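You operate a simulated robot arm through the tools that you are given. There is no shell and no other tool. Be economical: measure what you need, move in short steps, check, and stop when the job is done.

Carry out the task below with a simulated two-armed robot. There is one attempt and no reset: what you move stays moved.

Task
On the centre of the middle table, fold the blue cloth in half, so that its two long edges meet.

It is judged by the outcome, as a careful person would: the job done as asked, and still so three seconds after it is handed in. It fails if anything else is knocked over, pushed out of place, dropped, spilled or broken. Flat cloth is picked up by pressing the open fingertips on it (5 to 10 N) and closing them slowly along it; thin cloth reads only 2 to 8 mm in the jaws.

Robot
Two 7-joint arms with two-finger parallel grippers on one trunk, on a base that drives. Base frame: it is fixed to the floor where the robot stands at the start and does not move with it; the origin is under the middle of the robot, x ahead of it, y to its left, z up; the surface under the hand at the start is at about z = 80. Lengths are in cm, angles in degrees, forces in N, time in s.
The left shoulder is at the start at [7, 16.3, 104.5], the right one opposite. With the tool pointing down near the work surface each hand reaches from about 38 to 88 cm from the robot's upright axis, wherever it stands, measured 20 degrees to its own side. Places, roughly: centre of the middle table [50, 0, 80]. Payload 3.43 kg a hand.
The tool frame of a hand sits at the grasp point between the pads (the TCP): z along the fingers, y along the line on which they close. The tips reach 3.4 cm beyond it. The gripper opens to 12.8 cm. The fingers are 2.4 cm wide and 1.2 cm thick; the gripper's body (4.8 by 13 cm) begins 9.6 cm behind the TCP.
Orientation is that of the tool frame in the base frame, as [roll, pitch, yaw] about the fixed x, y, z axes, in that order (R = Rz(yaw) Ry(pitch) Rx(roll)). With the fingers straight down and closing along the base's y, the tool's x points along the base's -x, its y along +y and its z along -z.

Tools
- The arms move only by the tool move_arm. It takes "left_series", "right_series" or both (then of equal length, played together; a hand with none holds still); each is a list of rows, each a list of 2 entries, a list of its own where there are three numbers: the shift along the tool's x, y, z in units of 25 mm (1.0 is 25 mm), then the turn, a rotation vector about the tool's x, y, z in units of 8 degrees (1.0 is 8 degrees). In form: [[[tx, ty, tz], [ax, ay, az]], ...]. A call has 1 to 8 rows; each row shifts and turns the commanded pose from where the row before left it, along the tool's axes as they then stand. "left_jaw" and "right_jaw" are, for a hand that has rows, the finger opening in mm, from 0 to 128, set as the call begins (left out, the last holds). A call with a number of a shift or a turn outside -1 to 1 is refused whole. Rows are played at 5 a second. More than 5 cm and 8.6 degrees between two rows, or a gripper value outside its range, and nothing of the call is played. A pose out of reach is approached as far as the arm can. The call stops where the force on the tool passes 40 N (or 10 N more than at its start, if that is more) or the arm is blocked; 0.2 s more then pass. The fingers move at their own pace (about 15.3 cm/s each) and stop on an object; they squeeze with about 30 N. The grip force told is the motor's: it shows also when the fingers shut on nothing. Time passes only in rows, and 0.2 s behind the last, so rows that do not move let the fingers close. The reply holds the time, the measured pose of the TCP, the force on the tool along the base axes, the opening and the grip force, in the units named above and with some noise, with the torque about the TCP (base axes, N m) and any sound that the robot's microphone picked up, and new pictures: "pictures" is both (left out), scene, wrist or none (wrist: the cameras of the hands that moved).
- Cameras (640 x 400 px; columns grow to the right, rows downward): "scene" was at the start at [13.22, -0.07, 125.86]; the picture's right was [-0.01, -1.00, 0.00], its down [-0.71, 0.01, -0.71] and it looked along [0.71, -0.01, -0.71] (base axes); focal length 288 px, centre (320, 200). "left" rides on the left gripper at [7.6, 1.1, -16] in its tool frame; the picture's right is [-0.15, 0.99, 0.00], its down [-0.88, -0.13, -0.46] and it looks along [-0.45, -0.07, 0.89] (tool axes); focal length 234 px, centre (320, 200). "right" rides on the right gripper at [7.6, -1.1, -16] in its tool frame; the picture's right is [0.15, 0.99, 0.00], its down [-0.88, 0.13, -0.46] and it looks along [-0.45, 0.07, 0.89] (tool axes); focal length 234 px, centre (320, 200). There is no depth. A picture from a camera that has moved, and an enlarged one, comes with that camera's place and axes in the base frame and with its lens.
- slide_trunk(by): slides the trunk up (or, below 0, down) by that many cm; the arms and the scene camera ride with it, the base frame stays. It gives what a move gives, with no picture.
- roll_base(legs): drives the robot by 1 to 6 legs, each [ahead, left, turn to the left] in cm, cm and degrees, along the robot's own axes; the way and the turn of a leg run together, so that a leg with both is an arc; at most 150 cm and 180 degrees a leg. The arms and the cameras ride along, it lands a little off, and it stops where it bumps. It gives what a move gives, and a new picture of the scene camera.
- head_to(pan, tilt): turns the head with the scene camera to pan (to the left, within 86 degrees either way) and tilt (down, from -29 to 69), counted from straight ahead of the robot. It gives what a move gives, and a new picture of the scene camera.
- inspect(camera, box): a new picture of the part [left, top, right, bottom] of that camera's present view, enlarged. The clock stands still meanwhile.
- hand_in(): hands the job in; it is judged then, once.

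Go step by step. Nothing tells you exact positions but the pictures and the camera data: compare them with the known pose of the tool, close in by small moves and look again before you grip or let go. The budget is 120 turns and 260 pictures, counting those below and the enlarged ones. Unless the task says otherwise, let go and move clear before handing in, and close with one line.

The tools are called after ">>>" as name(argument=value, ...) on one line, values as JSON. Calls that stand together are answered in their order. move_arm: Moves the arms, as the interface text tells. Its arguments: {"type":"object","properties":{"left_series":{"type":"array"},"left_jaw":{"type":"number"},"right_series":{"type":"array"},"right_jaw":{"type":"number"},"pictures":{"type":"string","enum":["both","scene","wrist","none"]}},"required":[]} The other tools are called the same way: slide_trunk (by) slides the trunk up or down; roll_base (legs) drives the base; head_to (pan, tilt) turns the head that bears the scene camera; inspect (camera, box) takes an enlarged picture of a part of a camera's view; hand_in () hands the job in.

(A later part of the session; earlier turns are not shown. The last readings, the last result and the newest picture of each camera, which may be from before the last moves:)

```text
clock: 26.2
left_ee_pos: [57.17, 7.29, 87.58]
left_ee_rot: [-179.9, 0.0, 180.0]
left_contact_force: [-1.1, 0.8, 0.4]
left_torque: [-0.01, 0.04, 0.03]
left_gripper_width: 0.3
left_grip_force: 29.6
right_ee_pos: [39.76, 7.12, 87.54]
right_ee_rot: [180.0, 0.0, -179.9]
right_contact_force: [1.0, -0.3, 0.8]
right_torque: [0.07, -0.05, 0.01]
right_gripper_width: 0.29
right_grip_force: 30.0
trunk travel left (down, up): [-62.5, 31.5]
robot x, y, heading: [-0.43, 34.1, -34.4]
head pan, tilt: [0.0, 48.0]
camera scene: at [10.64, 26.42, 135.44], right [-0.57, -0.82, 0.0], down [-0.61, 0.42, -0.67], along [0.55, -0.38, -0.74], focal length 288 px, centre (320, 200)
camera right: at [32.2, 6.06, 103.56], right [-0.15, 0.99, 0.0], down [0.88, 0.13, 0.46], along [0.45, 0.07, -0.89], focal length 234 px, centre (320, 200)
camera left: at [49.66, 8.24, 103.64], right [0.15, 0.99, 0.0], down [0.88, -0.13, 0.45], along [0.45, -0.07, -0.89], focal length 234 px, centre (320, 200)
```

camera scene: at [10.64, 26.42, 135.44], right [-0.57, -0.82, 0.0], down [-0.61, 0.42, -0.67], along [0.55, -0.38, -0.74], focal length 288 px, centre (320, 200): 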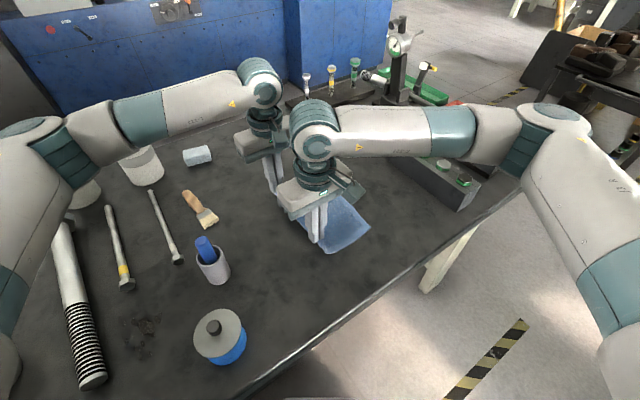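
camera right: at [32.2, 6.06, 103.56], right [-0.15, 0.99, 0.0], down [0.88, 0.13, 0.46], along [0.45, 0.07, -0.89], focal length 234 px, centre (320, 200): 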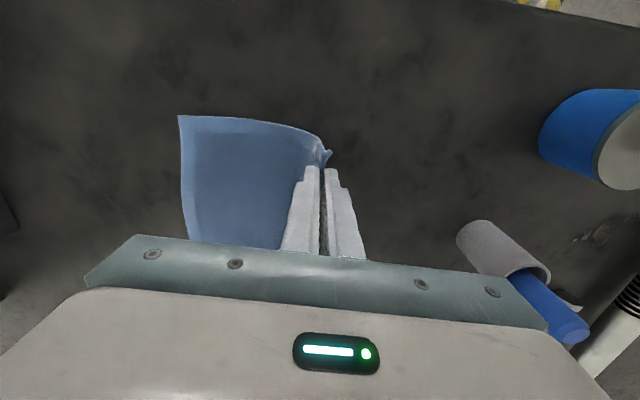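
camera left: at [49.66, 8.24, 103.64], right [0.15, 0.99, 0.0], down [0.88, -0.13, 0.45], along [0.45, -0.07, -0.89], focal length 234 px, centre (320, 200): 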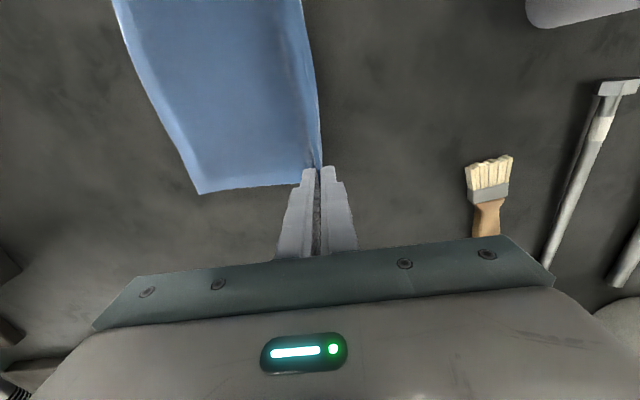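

>>> move_arm(left_series=[[[0, -0.44, -0.4], [0, 0, 0]], [[0, -0.44, -0.3], [0, 0, 0]], [[0, -0.5, -0.2], [0, 0, 0]], [[0, -0.5, -0.1], [0, 0, 0]], [[0, -0.5, 0], [0, 0, 0]], [[0, -0.5, 0.1], [0, 0, 0]], [[0, -0.5, 0.2], [0, 0, 0]], [[0, -0.5, 0.3], [0, 0, 0]]], right_series=[[[0, -0.44, -0.4], [0, 0, 0]], [[0, -0.44, -0.3], [0, 0, 0]], [[0, -0.5, -0.2], [0, 0, 0]], [[0, -0.5, -0.1], [0, 0, 0]], [[0, -0.5, 0], [0, 0, 0]], [[0, -0.5, 0.1], [0, 0, 0]], [[0, -0.5, 0.2], [0, 0, 0]], [[0, -0.5, 0.3], [0, 0, 0]]])

```text
clock: 28.0
left_ee_pos: [57.15, -2.5, 88.52]
left_ee_rot: [-180.0, -0.1, 179.9]
left_contact_force: [-0.7, 0.4, 0.5]
left_torque: [0.0, 0.06, -0.02]
left_gripper_width: 0.32
left_grip_force: 30.0
right_ee_pos: [39.88, -2.56, 88.55]
right_ee_rot: [-180.0, 0.1, -179.9]
right_contact_force: [1.0, -0.5, -0.6]
right_torque: [0.04, -0.02, -0.04]
right_gripper_width: 0.32
right_grip_force: 30.1
trunk travel left (down, up): [-62.5, 31.5]
robot x, y, heading: [0.08, 33.68, -34.7]
head pan, tilt: [0.0, 48.0]
camera scene: at [10.64, 26.4, 135.45], right [-0.57, -0.82, 0.0], down [-0.61, 0.42, -0.67], along [0.55, -0.38, -0.74], focal length 288 px, centre (320, 200)
camera right: at [32.19, -3.66, 104.59], right [-0.15, 0.99, 0.0], down [0.88, 0.13, 0.46], along [0.45, 0.07, -0.89], focal length 234 px, centre (320, 200)
camera left: at [49.57, -1.51, 104.65], right [0.15, 0.99, 0.0], down [0.88, -0.13, 0.45], along [0.45, -0.07, -0.89], focal length 234 px, centre (320, 200)
```

scene: 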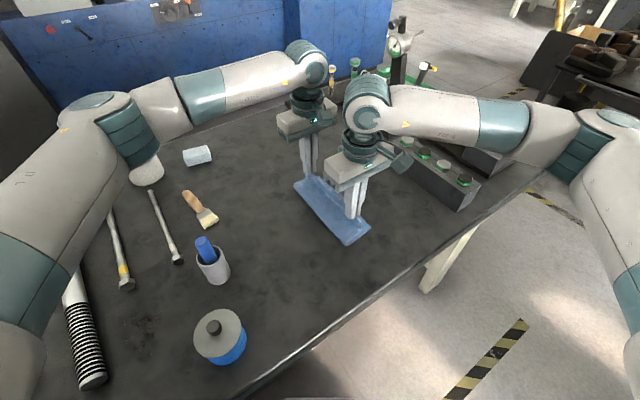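
right: 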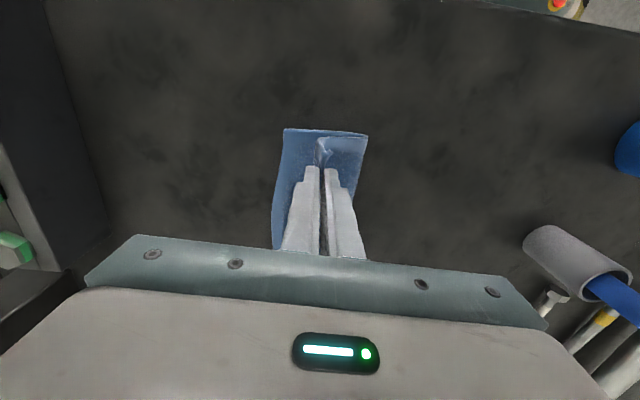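
left: 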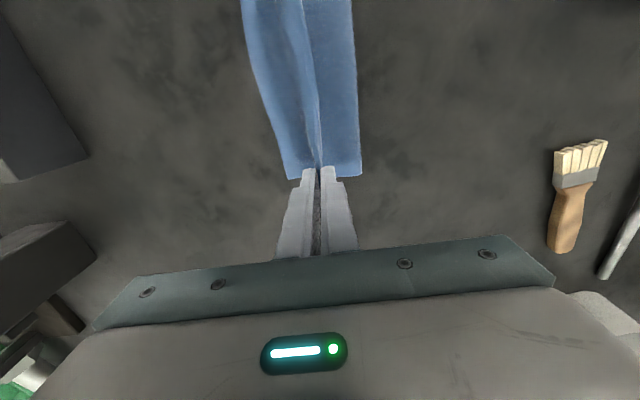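

Both hands hold the edge over the cloth. The opposite edge lies at y≈−6.8 and the fold runs at y≈1.6. I lower the pinched edge toward the right edge.

>>> move_arm(left_series=[[[0, -0.35, 0.2], [0, 0, 0]], [[0, -0.35, 0.3], [0, 0, 0]], [[0, -0.3, 0.35], [0, 0, 0]], [[0, -0.15, 0.35], [0, 0, 0]], [[0, 0, 0.3], [0, 0, 0]]], right_series=[[[0, -0.35, 0.2], [0, 0, 0]], [[0, -0.35, 0.3], [0, 0, 0]], [[0, -0.3, 0.35], [0, 0, 0]], [[0, -0.15, 0.35], [0, 0, 0]], [[0, 0, 0.3], [0, 0, 0]]])

```text
clock: 29.2
left_ee_pos: [57.31, -5.4, 84.86]
left_ee_rot: [-179.9, -0.1, 180.0]
left_contact_force: [-0.4, -0.3, 0.8]
left_torque: [-0.01, 0.04, -0.04]
left_gripper_width: 0.3
left_grip_force: 30.4
right_ee_pos: [39.82, -5.32, 84.85]
right_ee_rot: [179.9, 0.0, -180.0]
right_contact_force: [1.2, 0.0, 0.2]
right_torque: [-0.03, -0.08, 0.07]
right_gripper_width: 0.31
right_grip_force: 30.0
trunk travel left (down, up): [-62.5, 31.5]
robot x, y, heading: [-0.18, 33.36, -34.6]
head pan, tilt: [0.0, 48.0]
camera scene: at [10.66, 26.54, 135.47], right [-0.57, -0.82, 0.0], down [-0.61, 0.42, -0.67], along [0.55, -0.38, -0.74], focal length 288 px, centre (320, 200)
camera right: at [32.21, -6.48, 100.87], right [-0.15, 0.99, 0.0], down [0.88, 0.13, 0.46], along [0.45, 0.07, -0.89], focal length 234 px, centre (320, 200)
camera left: at [49.66, -4.25, 100.88], right [0.15, 0.99, 0.0], down [0.88, -0.13, 0.45], along [0.45, -0.07, -0.89], focal length 234 px, centre (320, 200)
```

scene: 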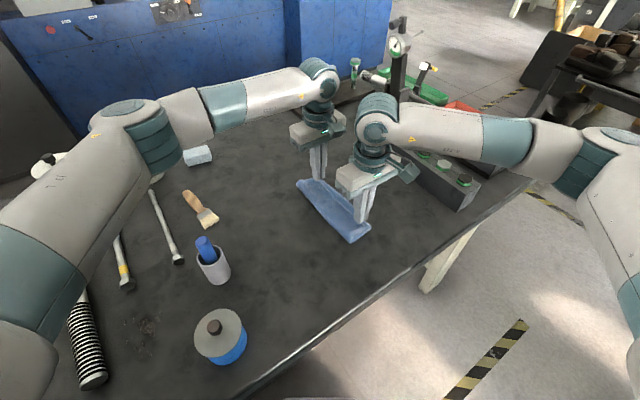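
right: 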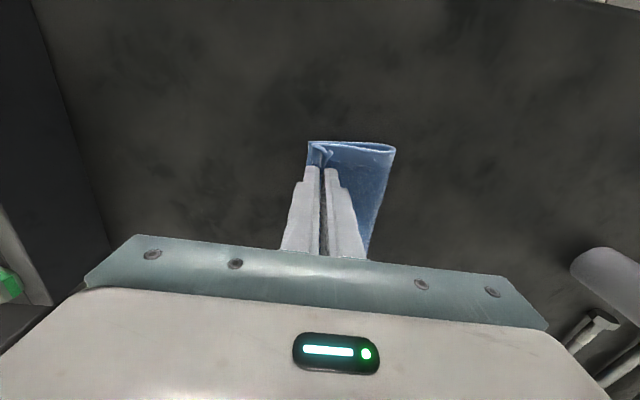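
left: 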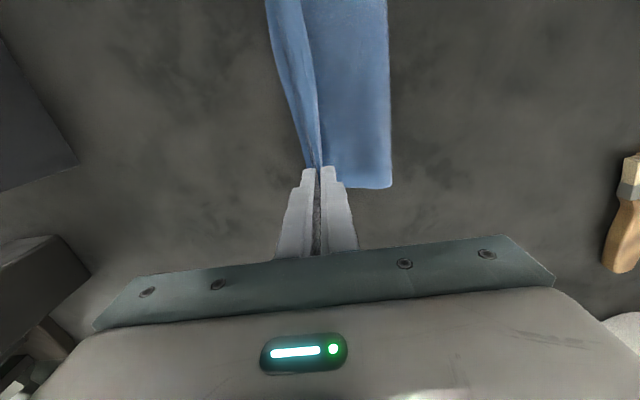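

>>> inspect(camera="right", box=[240, 100, 440, 225])

>>> inspect(camera="left", box=[220, 50, 460, 200])

```text
3.20 times, centred on (340, 162) of right
camera zoom: at [32.21, -6.48, 100.87], right [-0.15, 0.99, 0.0], down [0.88, 0.13, 0.46], along [0.45, 0.07, -0.89], focal length 749 px, centre (256, 320)
```

zoom: 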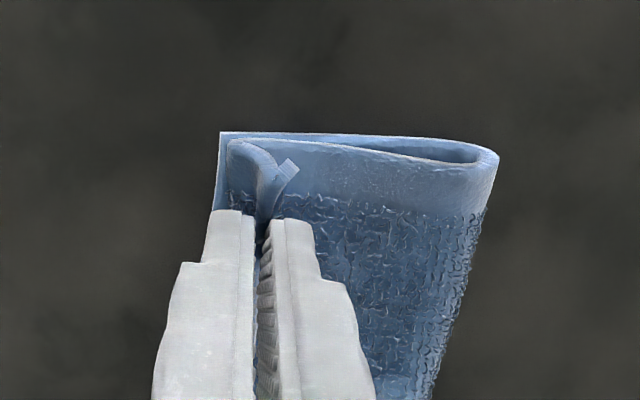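

```text
2.67 times, centred on (340, 125) of left
camera zoom: at [49.66, -4.25, 100.88], right [0.15, 0.99, 0.0], down [0.88, -0.13, 0.45], along [0.45, -0.07, -0.89], focal length 624 px, centre (267, 400)
```

zoom: 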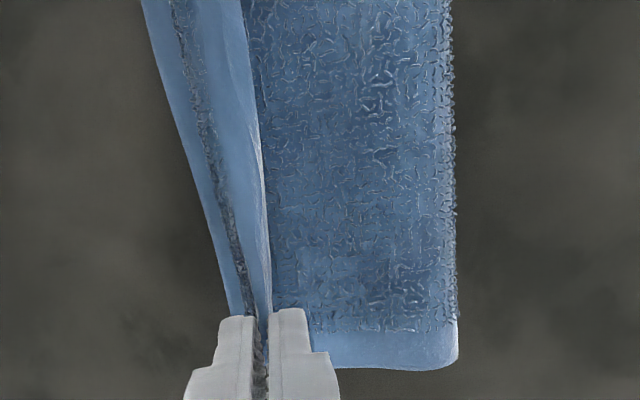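

The edge strip is curled up in the jaws, so I open and lift and let it spring flat.

>>> move_arm(left_series=[[[0, 0, 0.1], [0, 0, 0]], [[0, 0, 0], [0, 0, 0]], [[0, 0, 0], [0, 0, 0]]], right_series=[[[0, 0, 0.1], [0, 0, 0]], [[0, 0, 0], [0, 0, 0]], [[0, 0, 0], [0, 0, 0]]], left_jaw=30, right_jaw=30, pictures="none")

>>> move_arm(left_series=[[[0, 0, -0.6], [0, 0, 0]], [[0, 0, -0.9], [0, 0, 0]], [[0, 0, -1], [0, 0, 0]], [[0, 0, -1], [0, 0, 0]]], right_series=[[[0, 0, -0.6], [0, 0, 0]], [[0, 0, -0.9], [0, 0, 0]], [[0, 0, -1], [0, 0, 0]], [[0, 0, -1], [0, 0, 0]]])

```text
clock: 30.0
left_ee_pos: [57.22, -5.46, 84.58]
left_ee_rot: [-179.9, -0.1, 180.0]
left_contact_force: [0.8, -0.1, -0.2]
left_torque: [-0.01, 0.03, 0.04]
left_gripper_width: 3.0
left_grip_force: 0.1
right_ee_pos: [39.85, -5.43, 84.51]
right_ee_rot: [180.0, 0.1, -179.9]
right_contact_force: [0.5, -0.5, -0.2]
right_torque: [0.01, 0.02, 0.02]
right_gripper_width: 3.0
right_grip_force: 0.0
trunk travel left (down, up): [-62.5, 31.5]
robot x, y, heading: [-0.09, 33.74, -34.7]
head pan, tilt: [0.0, 48.0]
```

```text
clock: 31.0
left_ee_pos: [57.03, -5.32, 93.49]
left_ee_rot: [-180.0, -0.1, 179.9]
left_contact_force: [-1.1, -0.4, -0.8]
left_torque: [-0.03, 0.0, 0.01]
left_gripper_width: 3.01
left_grip_force: 0.0
right_ee_pos: [39.82, -5.35, 93.33]
right_ee_rot: [-180.0, 0.0, -179.9]
right_contact_force: [0.2, 0.5, -0.7]
right_torque: [-0.04, -0.04, -0.02]
right_gripper_width: 3.03
right_grip_force: 0.1
trunk travel left (down, up): [-62.5, 31.5]
robot x, y, heading: [-0.16, 33.71, -34.8]
head pan, tilt: [0.0, 48.0]
camera scene: at [10.59, 26.58, 135.46], right [-0.57, -0.82, 0.0], down [-0.61, 0.42, -0.67], along [0.55, -0.38, -0.74], focal length 288 px, centre (320, 200)
camera right: at [32.17, -6.45, 109.33], right [-0.15, 0.99, 0.0], down [0.88, 0.13, 0.46], along [0.45, 0.07, -0.89], focal length 234 px, centre (320, 200)
camera left: at [49.6, -4.23, 109.51], right [0.15, 0.99, 0.0], down [0.88, -0.13, 0.45], along [0.45, -0.07, -0.89], focal length 234 px, centre (320, 200)
```

scene: 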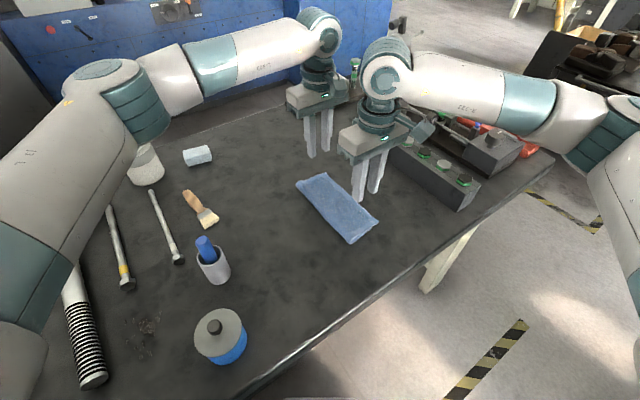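
right: 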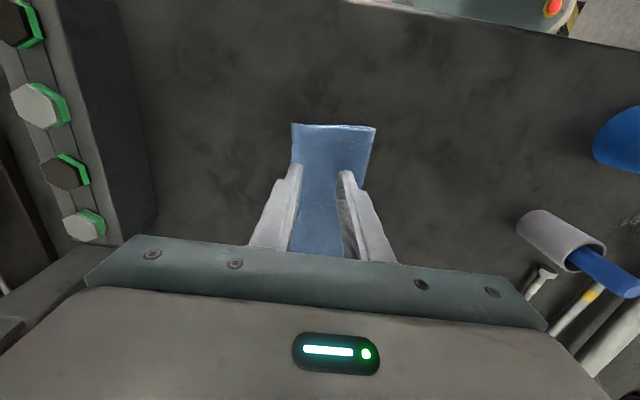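
left: 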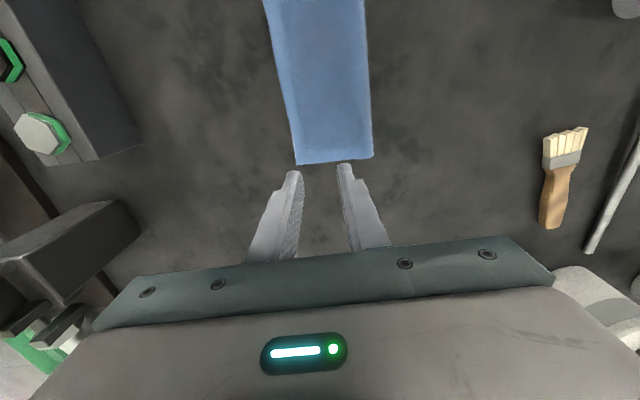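

The strip sprang flat and the fold looks good. I move the hands up and aside and inspect the edges.

>>> move_arm(left_series=[[[0, 0, -1], [0, 0, 0]], [[0, 0, -1], [0, 0, 0]], [[0, 0, -1], [0, 0, 0]], [[0, 0.5, -1], [0, 0, 0]], [[0, 1, -1], [0, 0, 0]], [[0, 1, 0], [0, 0, 0]], [[0, 1, 0], [0, 0, 0]], [[0, 1, 0], [0, 0, 0]]], right_series=[[[0, 0, -1], [0, 0, 0]], [[0, 0, -1], [0, 0, 0]], [[0, 0, -1], [0, 0, 0]], [[0, -0.5, -1], [0, 0, 0]], [[0, -1, -1], [0, 0, 0]], [[0, -1, 0], [0, 0, 0]], [[0, -1, 0], [0, 0, 0]], [[0, -1, 0], [0, 0, 0]]])

>>> inspect(camera="scene", box=[260, 150, 420, 250])

```text
clock: 32.8
left_ee_pos: [57.23, 5.88, 105.88]
left_ee_rot: [-179.9, -0.1, -179.9]
left_contact_force: [0.7, 0.4, 0.3]
left_torque: [-0.01, 0.01, -0.03]
left_gripper_width: 3.03
left_grip_force: 0.0
right_ee_pos: [39.95, -16.6, 105.92]
right_ee_rot: [179.9, 0.1, -179.9]
right_contact_force: [-0.2, 0.1, 0.0]
right_torque: [-0.01, 0.0, 0.05]
right_gripper_width: 3.02
right_grip_force: 0.1
trunk travel left (down, up): [-62.5, 31.5]
robot x, y, heading: [-0.29, 33.9, -34.7]
head pan, tilt: [0.0, 48.0]
camera scene: at [10.66, 26.57, 135.46], right [-0.57, -0.82, 0.0], down [-0.61, 0.42, -0.67], along [0.55, -0.38, -0.74], focal length 288 px, centre (320, 200)
camera right: at [32.27, -17.66, 121.93], right [-0.15, 0.99, 0.0], down [0.88, 0.13, 0.46], along [0.45, 0.07, -0.89], focal length 234 px, centre (320, 200)
camera left: at [49.7, 7.08, 121.91], right [0.15, 0.99, 0.0], down [0.88, -0.13, 0.45], along [0.45, -0.07, -0.89], focal length 234 px, centre (320, 200)
```

scene: 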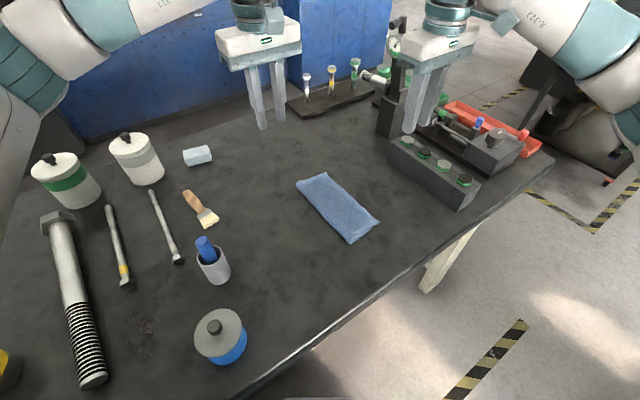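
right: 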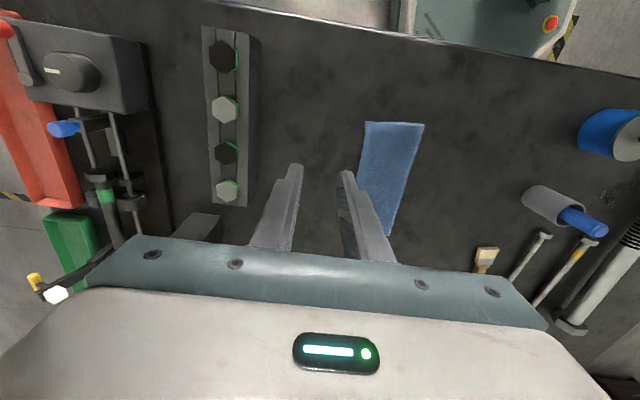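
left: 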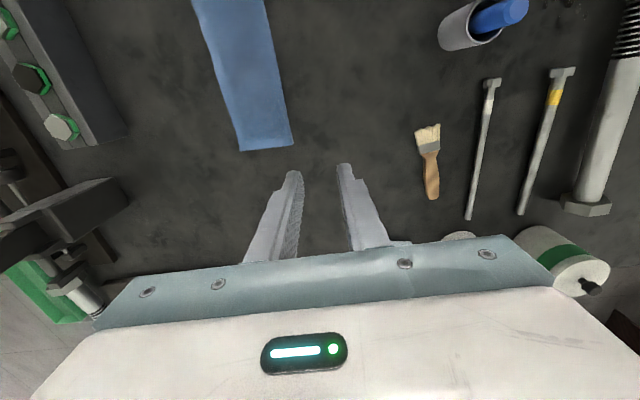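

```text
4.00 times, centred on (340, 200) of scene
camera zoom: at [10.66, 26.57, 135.46], right [-0.57, -0.82, 0.0], down [-0.61, 0.42, -0.67], along [0.55, -0.38, -0.74], focal length 1150 px, centre (240, 200)
```

zoom: 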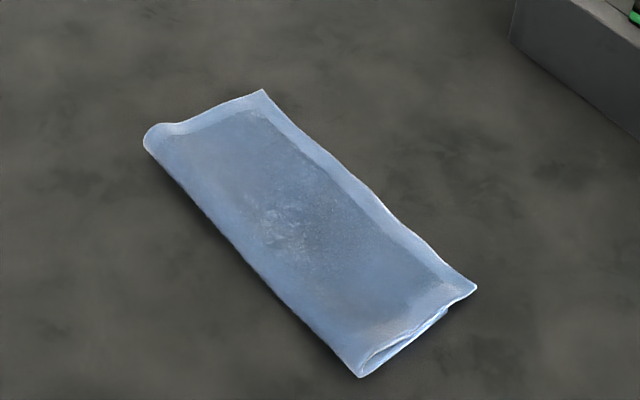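

>>> inspect(camera="right", box=[320, 100, 460, 240])

>>> inspect(camera="scene", box=[335, 200, 399, 250])

>>> inspect(camera="left", box=[180, 0, 320, 170])

```text
2.86 times, centred on (390, 170) of right
camera zoom: at [32.27, -17.66, 121.93], right [-0.15, 0.99, 0.0], down [0.88, 0.13, 0.46], along [0.45, 0.07, -0.89], focal length 669 px, centre (120, 286)
```

zoom: 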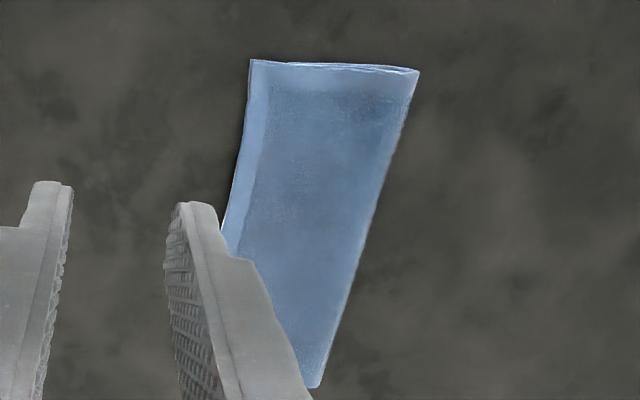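

```text
8.00 times, centred on (367, 225) of scene
camera zoom: at [10.66, 26.57, 135.46], right [-0.57, -0.82, 0.0], down [-0.61, 0.42, -0.67], along [0.55, -0.38, -0.74], focal length 2300 px, centre (-56, 0)
```

zoom: 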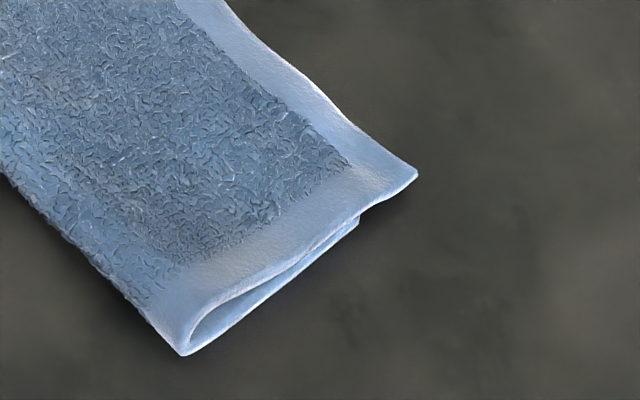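

```text
2.35 times, centred on (250, 85) of left
camera zoom: at [49.7, 7.08, 121.91], right [0.15, 0.99, 0.0], down [0.88, -0.13, 0.45], along [0.45, -0.07, -0.89], focal length 551 px, centre (485, 471)
```

zoom: 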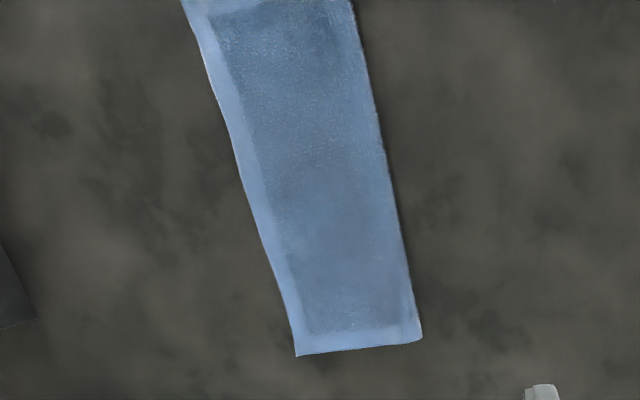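

The top layer overshoots the bottom long edge by about 2 cm: the top edge is at y≈−9 and the bottom at about −7. I will pinch the overhanging top edge at both ends and set it back by about 1.9 cm.

>>> move_arm(left_series=[[[0, -1, 0], [0, 0, 0]], [[0, -1, 0], [0, 0, 0]], [[0, -1, 0], [0, 0, 0]], [[0, -1, 0], [0, 0, 0]], [[0, -1, 1], [0, 0, 0]], [[0, -0.7, 1], [0, 0, 0]], [[0, 0, 1], [0, 0, 0]], [[0, 0, 1], [0, 0, 0]]], right_series=[[[0, 0.6, 0], [0, 0, 0]], [[0, 0.6, 0], [0, 0, 0]], [[0, 0.6, 0], [0, 0, 0]], [[0, 0.6, 0], [0, 0, 0]], [[0, 0.6, 1], [0, 0, 0]], [[0, 0.3, 1], [0, 0, 0]], [[0, 0, 1], [0, 0, 0]], [[0, 0, 1], [0, 0, 0]]], left_jaw=16, right_jaw=16, pictures="none")

>>> move_arm(left_series=[[[0, 0, 1], [0, 0, 0]], [[0, 0, 1], [0, 0, 0]], [[0, 0, 0.8], [0, 0, 0]], [[0, 0, 0.6], [0, 0, 0]], [[0, 0, 0], [0, 0, 0]]], right_series=[[[0, 0, 1], [0, 0, 0]], [[0, 0, 1], [0, 0, 0]], [[0, 0, 0.8], [0, 0, 0]], [[0, 0, 0.6], [0, 0, 0]], [[0, 0, 0], [0, 0, 0]]])

```text
clock: 34.6
left_ee_pos: [57.31, -8.46, 95.83]
left_ee_rot: [-179.9, 0.0, 179.9]
left_contact_force: [-0.2, -0.1, 0.4]
left_torque: [0.03, 0.02, -0.03]
left_gripper_width: 1.59
left_grip_force: 0.1
right_ee_pos: [40.0, -8.46, 95.85]
right_ee_rot: [-180.0, 0.1, -179.9]
right_contact_force: [0.1, 0.6, -0.1]
right_torque: [0.03, 0.0, 0.0]
right_gripper_width: 1.61
right_grip_force: 0.0
trunk travel left (down, up): [-62.5, 31.5]
robot x, y, heading: [0.01, 33.95, -34.7]
head pan, tilt: [0.0, 48.0]
```

```text
clock: 35.8
left_ee_pos: [57.13, -8.44, 87.27]
left_ee_rot: [-179.9, -0.1, 180.0]
left_contact_force: [0.4, 0.2, 0.3]
left_torque: [-0.02, -0.01, 0.0]
left_gripper_width: 1.58
left_grip_force: 0.0
right_ee_pos: [39.84, -8.37, 87.31]
right_ee_rot: [180.0, 0.0, -180.0]
right_contact_force: [-0.4, 0.7, 0.6]
right_torque: [0.0, 0.01, 0.06]
right_gripper_width: 1.6
right_grip_force: 0.1
trunk travel left (down, up): [-62.5, 31.5]
robot x, y, heading: [0.01, 34.38, -34.8]
head pan, tilt: [0.0, 48.0]
camera scene: at [10.63, 26.54, 135.46], right [-0.57, -0.82, 0.0], down [-0.61, 0.42, -0.67], along [0.55, -0.38, -0.74], focal length 288 px, centre (320, 200)
camera right: at [32.24, -9.48, 103.32], right [-0.15, 0.99, 0.0], down [0.88, 0.13, 0.46], along [0.45, 0.07, -0.89], focal length 234 px, centre (320, 200)
camera left: at [49.59, -7.34, 103.41], right [0.15, 0.99, 0.0], down [0.88, -0.13, 0.45], along [0.45, -0.07, -0.89], focal length 234 px, centre (320, 200)
```

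scene: 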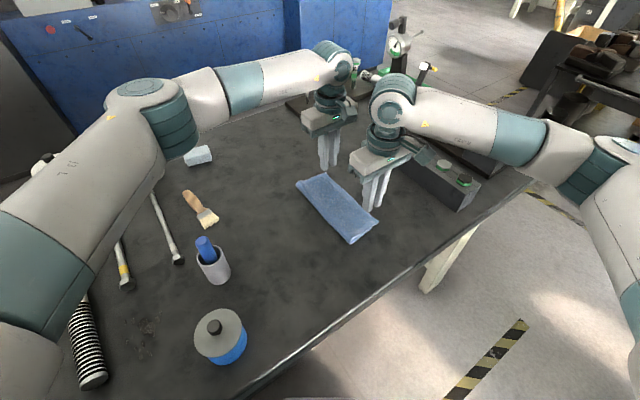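
right: 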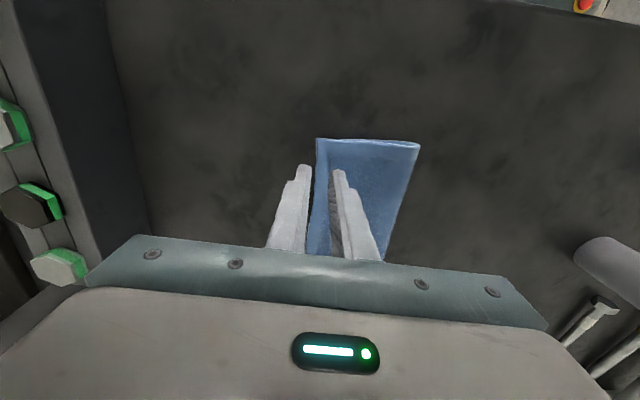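
left: 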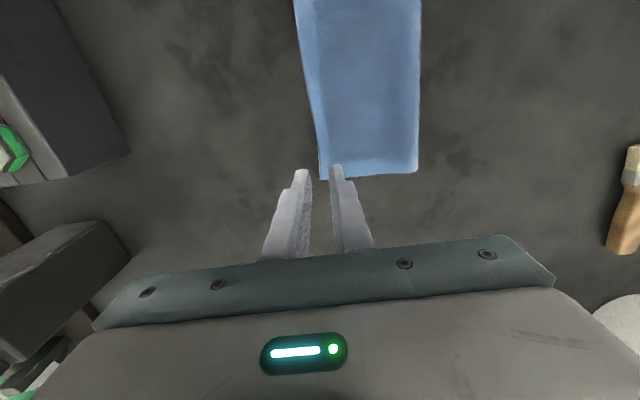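

>>> move_arm(left_series=[[[0, 0, 0.7], [0, 0, 0]], [[0, 0, 0.4], [0, 0, 0]], [[0, 0, 0.15], [0, 0, 0]], [[0, 0, 0.1], [0, 0, 0]], [[0, 0, 0], [0, 0, 0]]], right_series=[[[0, 0, 0.7], [0, 0, 0]], [[0, 0, 0.4], [0, 0, 0]], [[0, 0, 0.15], [0, 0, 0]], [[0, 0, 0.1], [0, 0, 0]], [[0, 0, 0], [0, 0, 0]]], pictures="wrist")

```text
clock: 37.0
left_ee_pos: [57.21, -8.33, 84.01]
left_ee_rot: [-179.9, -0.1, 180.0]
left_contact_force: [0.0, 0.1, -0.5]
left_torque: [0.03, -0.01, -0.01]
left_gripper_width: 1.61
left_grip_force: 0.1
right_ee_pos: [39.77, -8.32, 84.13]
right_ee_rot: [180.0, 0.1, -180.0]
right_contact_force: [1.1, -0.3, 3.7]
right_torque: [0.04, -0.06, -0.01]
right_gripper_width: 1.61
right_grip_force: 0.1
trunk travel left (down, up): [-62.5, 31.5]
robot x, y, heading: [-0.48, 33.88, -34.5]
head pan, tilt: [0.0, 48.0]
camera right: at [32.2, -9.43, 99.96], right [-0.15, 0.99, 0.0], down [0.88, 0.13, 0.46], along [0.45, 0.07, -0.89], focal length 234 px, centre (320, 200)
camera left: at [49.65, -7.25, 100.05], right [0.15, 0.99, 0.0], down [0.88, -0.13, 0.45], along [0.45, -0.07, -0.89], focal length 234 px, centre (320, 200)
```

right: 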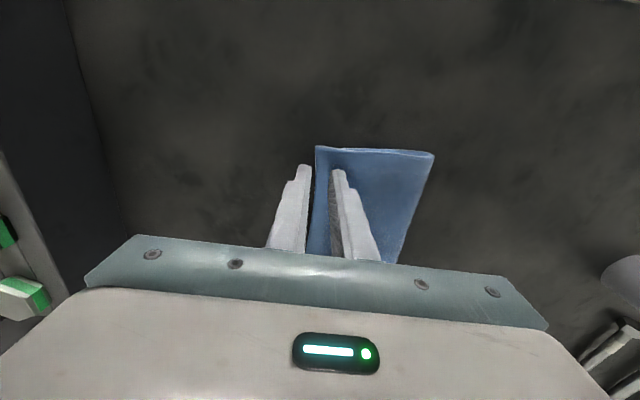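
left: 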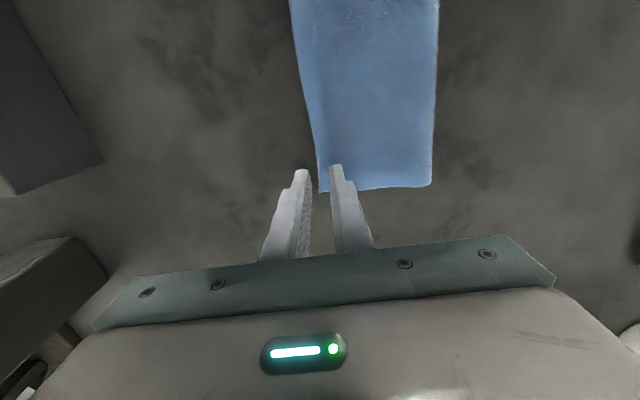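

>>> move_arm(left_series=[[[0, 0, 0.08], [0, 0, 0]], [[0, 0, 0.03], [0, 0, 0]], [[0, 0, 0], [0, 0, 0]]], right_series=[[[0, 0, 0.03], [0, 0, 0]], [[0, 0, 0.02], [0, 0, 0]], [[0, 0, 0], [0, 0, 0]]], pictures="none")

```text
clock: 37.8
left_ee_pos: [57.05, -8.35, 83.89]
left_ee_rot: [-179.8, 0.0, -180.0]
left_contact_force: [-0.4, 0.2, 7.6]
left_torque: [0.17, 0.04, 0.0]
left_gripper_width: 1.66
left_grip_force: 0.2
right_ee_pos: [39.74, -8.28, 83.93]
right_ee_rot: [180.0, 0.1, -179.9]
right_contact_force: [2.1, 0.4, 4.4]
right_torque: [0.05, -0.09, -0.04]
right_gripper_width: 1.58
right_grip_force: 0.0
trunk travel left (down, up): [-62.5, 31.5]
robot x, y, heading: [0.22, 34.16, -34.6]
head pan, tilt: [0.0, 48.0]
```

>>> move_arm(left_series=[[[0, 0, 0], [0, 0, 0]], [[0, 0, 0], [0, 0, 0]]], right_series=[[[0, 0, 0.02], [0, 0, 0]], [[0, 0, 0], [0, 0, 0]]], left_jaw=11, right_jaw=11, pictures="none")

>>> move_arm(left_series=[[[0, 0, 0], [0, 0, 0]], [[0, 0, 0], [0, 0, 0]]], right_series=[[[0, 0, 0], [0, 0, 0]], [[0, 0, 0], [0, 0, 0]]], left_jaw=6, right_jaw=6, pictures="wrist")

```text
clock: 38.4
left_ee_pos: [57.11, -8.21, 83.78]
left_ee_rot: [-179.9, 0.0, 180.0]
left_contact_force: [-1.0, 1.8, 8.2]
left_torque: [0.15, 0.03, 0.0]
left_gripper_width: 1.2
left_grip_force: 0.9
right_ee_pos: [39.74, -8.19, 83.87]
right_ee_rot: [-180.0, 0.1, -179.9]
right_contact_force: [0.9, -1.2, 4.9]
right_torque: [0.06, -0.03, 0.01]
right_gripper_width: 1.03
right_grip_force: 0.1
trunk travel left (down, up): [-62.5, 31.5]
robot x, y, heading: [-0.35, 33.71, -34.9]
head pan, tilt: [0.0, 48.0]
```

```text
clock: 39.0
left_ee_pos: [57.2, -8.37, 83.72]
left_ee_rot: [-179.9, -0.1, -179.9]
left_contact_force: [-0.5, -1.1, 4.0]
left_torque: [0.05, 0.02, 0.01]
left_gripper_width: 0.54
left_grip_force: 0.0
right_ee_pos: [39.86, -8.19, 83.86]
right_ee_rot: [-180.0, -0.1, -179.9]
right_contact_force: [0.3, 0.4, 6.9]
right_torque: [0.08, 0.0, -0.03]
right_gripper_width: 0.61
right_grip_force: 0.0
trunk travel left (down, up): [-62.5, 31.5]
robot x, y, heading: [0.05, 33.82, -34.7]
head pan, tilt: [0.0, 48.0]
camera right: at [32.11, -9.42, 99.86], right [-0.15, 0.99, 0.0], down [0.88, 0.13, 0.46], along [0.45, 0.07, -0.89], focal length 234 px, centre (320, 200)
camera left: at [49.6, -7.25, 99.79], right [0.15, 0.99, 0.0], down [0.88, -0.13, 0.46], along [0.45, -0.07, -0.89], focal length 234 px, centre (320, 200)
```

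right: 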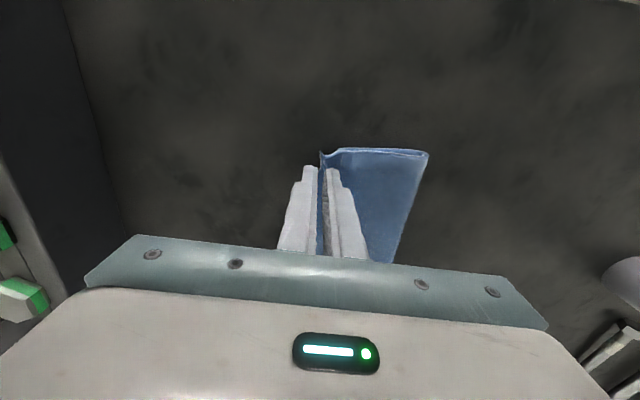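
left: 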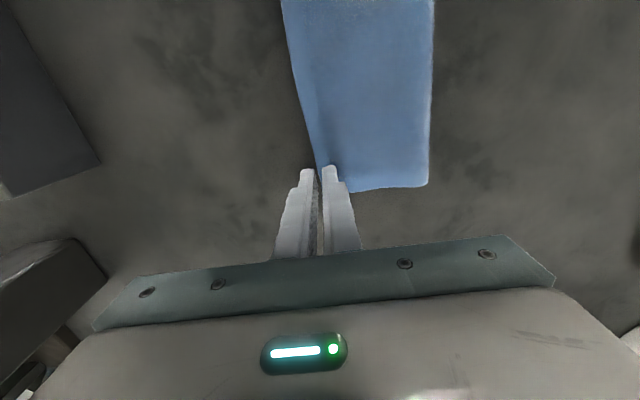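

>>> move_arm(left_series=[[[0, 0, 0], [0, 0, 0]], [[0, 0, 0], [0, 0, 0]], [[0, 0, 0], [0, 0, 0]]], right_series=[[[0, 0, 0], [0, 0, 0]], [[0, 0, 0], [0, 0, 0]], [[0, 0, 0], [0, 0, 0]]], left_jaw=0, right_jaw=0, pictures="none")

>>> inspect(camera="left", box=[260, 80, 440, 220])

>>> inspect(camera="right", box=[260, 110, 440, 230])

```text
clock: 39.8
left_ee_pos: [57.2, -8.3, 83.8]
left_ee_rot: [-180.0, 0.0, -180.0]
left_contact_force: [-0.8, -0.2, 4.6]
left_torque: [0.02, 0.04, 0.03]
left_gripper_width: 0.0
left_grip_force: 30.4
right_ee_pos: [39.66, -8.38, 83.89]
right_ee_rot: [180.0, 0.1, -179.9]
right_contact_force: [0.6, 0.3, 6.1]
right_torque: [0.1, -0.05, -0.04]
right_gripper_width: 0.0
right_grip_force: 30.3
trunk travel left (down, up): [-62.5, 31.5]
robot x, y, heading: [-0.06, 33.94, -34.7]
head pan, tilt: [0.0, 48.0]
```

```text
2.86 times, centred on (350, 150) of left
camera zoom: at [49.61, -7.23, 99.8], right [0.15, 0.99, 0.0], down [0.88, -0.13, 0.46], along [0.45, -0.07, -0.89], focal length 669 px, centre (234, 343)
```

zoom: 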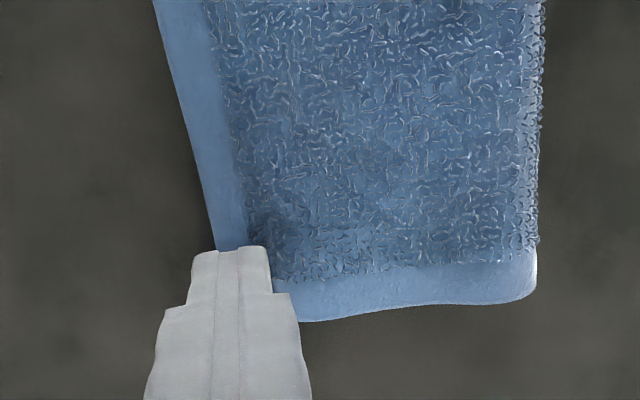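

```text
3.33 times, centred on (350, 170) of right
camera zoom: at [32.12, -9.4, 99.86], right [-0.15, 0.99, 0.0], down [0.88, 0.13, 0.46], along [0.45, 0.07, -0.89], focal length 781 px, centre (220, 300)
```

zoom: 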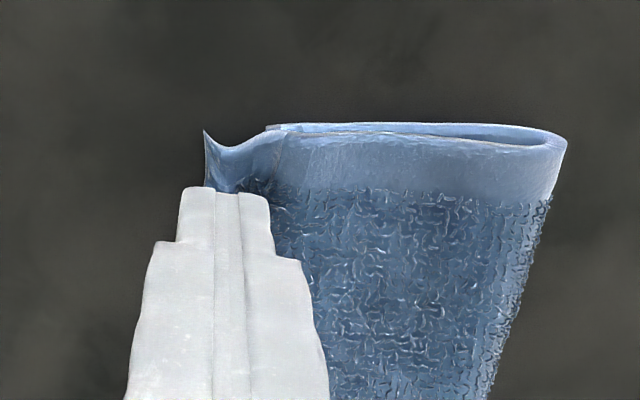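

Both grips slipped off: the jaws read 0, and the cloth stayed put under the tips. The overhang is about 1.6 cm, so I'll press the open tips on the top layer further in and drag it back toward +y.

>>> move_arm(left_series=[[[0, 0, -0.8], [0, 0, 0]], [[0, 0.76, -0.2], [0, 0, 0]], [[0, 0.76, 0], [0, 0, 0]], [[0, 0, 0.5], [0, 0, 0]], [[0, 0, 0.3], [0, 0, 0]], [[0, 0, 0.1], [0, 0, 0]], [[0, 0, 0], [0, 0, 0]]], right_series=[[[0, 0, -0.8], [0, 0, 0]], [[0, 0.76, -0.2], [0, 0, 0]], [[0, 0.76, 0], [0, 0, 0]], [[0, 0, 0.5], [0, 0, 0]], [[0, 0, 0.3], [0, 0, 0]], [[0, 0, 0.1], [0, 0, 0]], [[0, 0, 0], [0, 0, 0]]], left_jaw=30, right_jaw=30, pictures="wrist")

```text
clock: 41.4
left_ee_pos: [57.14, -4.68, 84.05]
left_ee_rot: [-179.9, 0.0, 180.0]
left_contact_force: [-0.3, -0.7, 4.0]
left_torque: [0.0, 0.01, 0.01]
left_gripper_width: 2.94
left_grip_force: 0.1
right_ee_pos: [39.82, -4.59, 84.07]
right_ee_rot: [179.9, -0.1, -179.9]
right_contact_force: [0.0, -0.2, 2.7]
right_torque: [0.02, 0.0, -0.01]
right_gripper_width: 2.96
right_grip_force: 0.0
trunk travel left (down, up): [-62.5, 31.5]
robot x, y, heading: [-0.01, 33.99, -34.9]
head pan, tilt: [0.0, 48.0]
camera right: at [32.21, -5.61, 100.07], right [-0.15, 0.99, 0.0], down [0.88, 0.13, 0.46], along [0.45, 0.07, -0.89], focal length 234 px, centre (320, 200)
camera left: at [49.64, -3.52, 100.07], right [0.15, 0.99, 0.0], down [0.88, -0.13, 0.45], along [0.45, -0.07, -0.89], focal length 234 px, centre (320, 200)
```

right: 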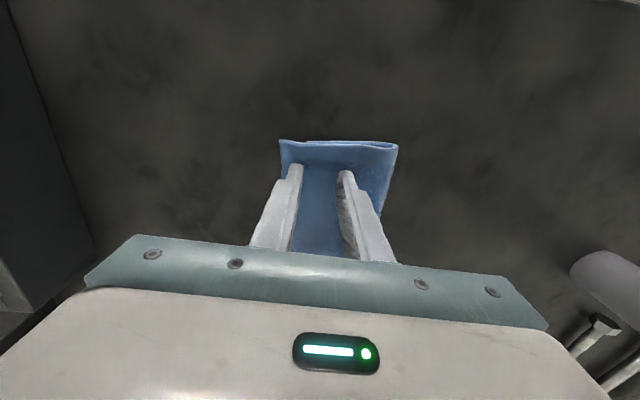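
left: 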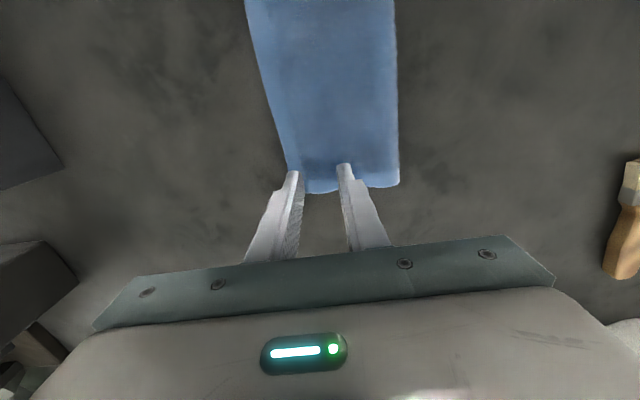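

Contact is light. I press a little more and drag 0.8 cm as a test.

>>> move_arm(left_series=[[[0, 0, 0.03], [0, 0, 0]], [[0, 0.08, 0], [0, 0, 0]], [[0, 0.08, 0], [0, 0, 0]], [[0, 0.08, 0], [0, 0, 0]], [[0, 0.08, 0], [0, 0, 0]], [[0, 0, 0], [0, 0, 0]]], right_series=[[[0, 0, 0.04], [0, 0, 0]], [[0, 0.08, 0], [0, 0, 0]], [[0, 0.08, 0], [0, 0, 0]], [[0, 0.08, 0], [0, 0, 0]], [[0, 0.08, 0], [0, 0, 0]], [[0, 0, 0], [0, 0, 0]]], pictures="none")

>>> inspect(camera="left", box=[220, 50, 440, 220])

>>> inspect(camera="right", box=[250, 110, 430, 230])

```text
clock: 42.8
left_ee_pos: [56.99, -3.77, 84.02]
left_ee_rot: [-179.9, 0.1, 180.0]
left_contact_force: [-0.9, -2.4, 8.0]
left_torque: [0.07, 0.03, 0.02]
left_gripper_width: 2.88
left_grip_force: 0.1
right_ee_pos: [39.75, -3.75, 84.08]
right_ee_rot: [-180.0, 0.1, -179.9]
right_contact_force: [0.9, -2.0, 4.1]
right_torque: [0.0, -0.03, -0.04]
right_gripper_width: 2.95
right_grip_force: 0.1
trunk travel left (down, up): [-62.5, 31.5]
robot x, y, heading: [0.04, 33.93, -34.6]
head pan, tilt: [0.0, 48.0]
```

```text
2.35 times, centred on (330, 135) of left
camera zoom: at [49.57, -2.68, 99.98], right [0.15, 0.99, 0.0], down [0.88, -0.13, 0.46], along [0.45, -0.07, -0.89], focal length 551 px, centre (296, 353)
```

zoom: 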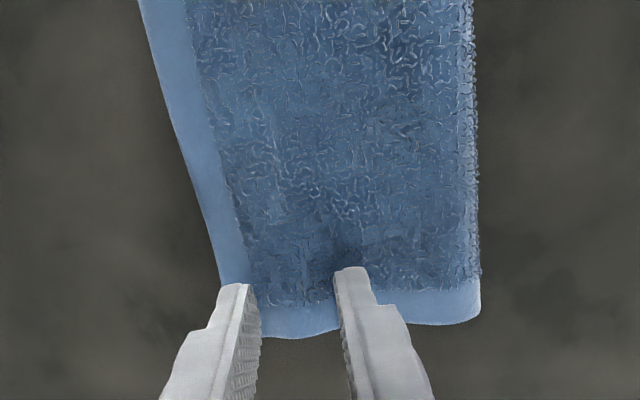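

```text
3.33 times, centred on (340, 170) of right
camera zoom: at [32.1, -4.86, 100.0], right [-0.15, 0.99, 0.0], down [0.88, 0.13, 0.46], along [0.45, 0.07, -0.89], focal length 781 px, centre (253, 300)
```

zoom: 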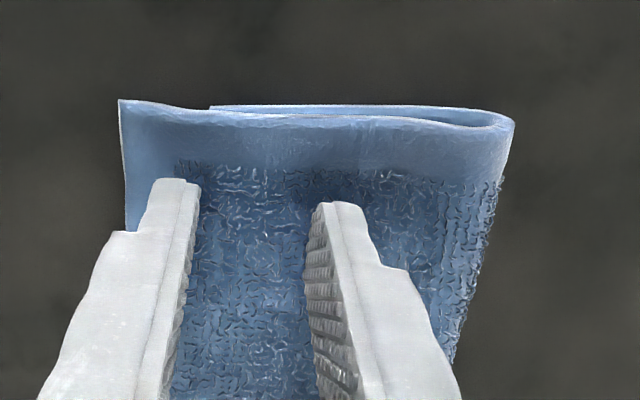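

The drag moved the whole folded cloth together, so the layers stick to each other. I lift off, look again, and plan a better pinch of the top edge with the hand tilted so the outer finger sits lower.

>>> move_arm(left_series=[[[0, 0, -0.6], [0, 0, 0]], [[0, 0, -1], [0, 0, 0]], [[0, -1, -0.4], [-0.75, 0, 0]], [[0, -0.8, 0], [0, 0, 0]], [[0, 0, 0], [0, 0, 0]]], right_series=[[[0, 0, -0.6], [0, 0, 0]], [[0, 0, -1], [0, 0, 0]], [[0, -1, -0.4], [-0.75, 0, 0]], [[0, -0.8, 0], [0, 0, 0]], [[0, 0, 0], [0, 0, 0]]], left_jaw=20, right_jaw=20, pictures="wrist")

>>> inspect(camera="right", box=[260, 80, 440, 200])

>>> inspect(camera="scene", box=[260, 150, 420, 250])

```text
clock: 44.0
left_ee_pos: [57.19, -8.2, 88.64]
left_ee_rot: [174.1, -0.1, -180.0]
left_contact_force: [0.8, 0.1, 0.5]
left_torque: [-0.02, 0.02, -0.02]
left_gripper_width: 1.99
left_grip_force: 0.1
right_ee_pos: [39.86, -8.14, 88.77]
right_ee_rot: [174.0, 0.0, -179.9]
right_contact_force: [-1.4, -0.2, 0.5]
right_torque: [0.03, 0.0, -0.03]
right_gripper_width: 2.0
right_grip_force: 0.1
trunk travel left (down, up): [-62.5, 31.5]
robot x, y, heading: [0.01, 33.8, -34.7]
head pan, tilt: [0.0, 48.0]
camera right: at [32.23, -10.94, 104.54], right [-0.15, 0.98, 0.1], down [0.88, 0.08, 0.47], along [0.45, 0.16, -0.88], focal length 234 px, centre (320, 200)
camera left: at [49.68, -8.81, 104.79], right [0.15, 0.98, 0.1], down [0.88, -0.18, 0.44], along [0.45, 0.03, -0.89], focal length 234 px, centre (320, 200)
```

right: 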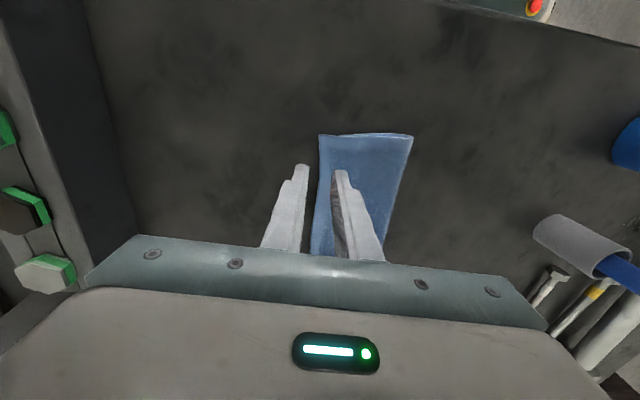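
left: 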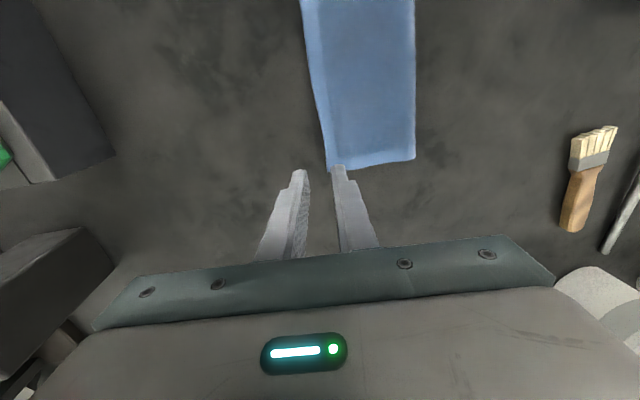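

```text
3.33 times, centred on (350, 140) of right
camera zoom: at [32.23, -10.94, 104.54], right [-0.15, 0.98, 0.1], down [0.88, 0.08, 0.47], along [0.45, 0.16, -0.88], focal length 781 px, centre (220, 400)
```

zoom: 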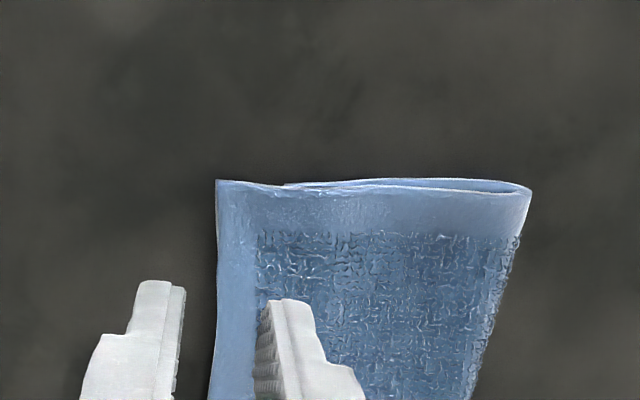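

```text
4.00 times, centred on (340, 200) of scene
camera zoom: at [10.67, 26.57, 135.46], right [-0.57, -0.82, 0.0], down [-0.61, 0.42, -0.67], along [0.55, -0.38, -0.74], focal length 1150 px, centre (240, 200)
```

zoom: 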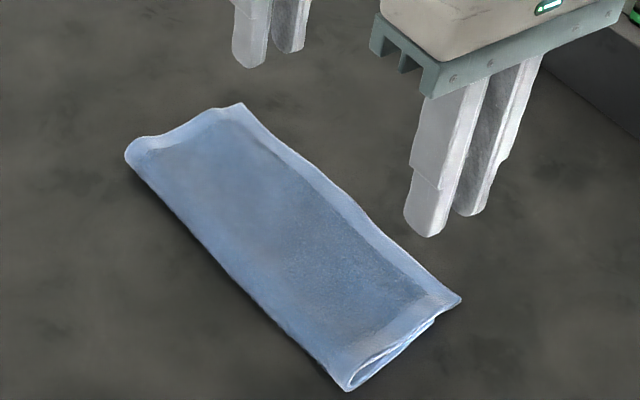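

>>> move_arm(left_series=[[[0, 0.52, 0], [0, 0, 0]], [[0, 0, 0.8], [0, 0, 0]], [[0, 0, 0.6], [0, 0, 0]], [[0, 0, 0.25], [0, 0, 0]], [[0, 0, 0], [0, 0, 0]]], right_series=[[[0, 0.1, 0], [0, 0, 0]], [[0, 0, 0.8], [0, 0, 0]], [[0, 0, 0.6], [0, 0, 0]], [[0, 0, 0.25], [0, 0, 0]], [[0, 0, 0], [0, 0, 0]]], left_jaw=18, right_jaw=18, pictures="wrist")

```text
clock: 45.2
left_ee_pos: [57.25, -6.57, 84.71]
left_ee_rot: [174.0, -0.1, -180.0]
left_contact_force: [-0.4, -0.2, -0.7]
left_torque: [0.01, 0.03, -0.04]
left_gripper_width: 1.79
left_grip_force: 0.0
right_ee_pos: [39.83, -7.61, 84.76]
right_ee_rot: [174.0, -0.1, -179.9]
right_contact_force: [0.0, -0.4, -0.1]
right_torque: [0.0, 0.04, 0.01]
right_gripper_width: 1.79
right_grip_force: 0.0
trunk travel left (down, up): [-62.5, 31.5]
robot x, y, heading: [0.19, 33.77, -34.8]
head pan, tilt: [0.0, 48.0]
camera right: at [32.22, -10.32, 100.44], right [-0.15, 0.98, 0.1], down [0.88, 0.08, 0.47], along [0.45, 0.16, -0.88], focal length 234 px, centre (320, 200)
camera left: at [49.64, -7.16, 100.73], right [0.15, 0.98, 0.1], down [0.88, -0.18, 0.44], along [0.45, 0.03, -0.89], focal length 234 px, centre (320, 200)
```

right: 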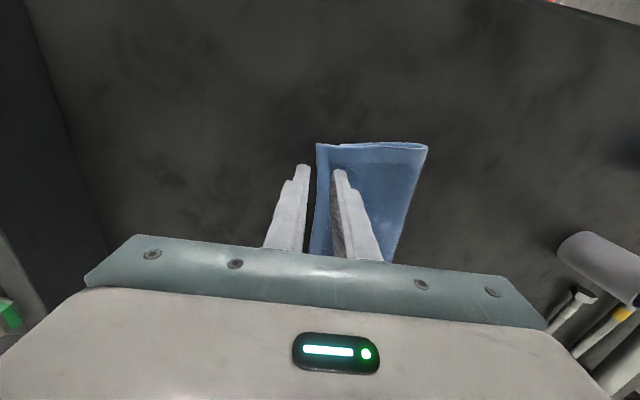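
left: 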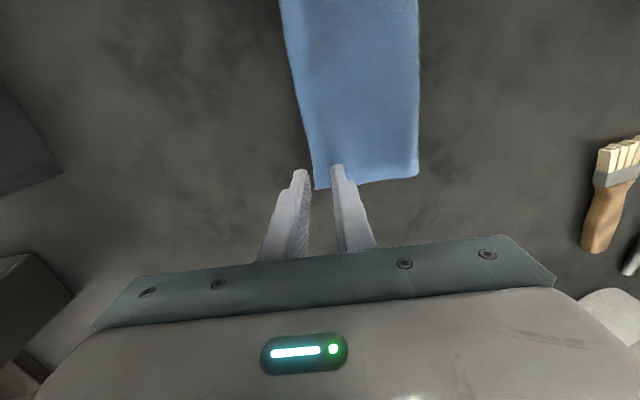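

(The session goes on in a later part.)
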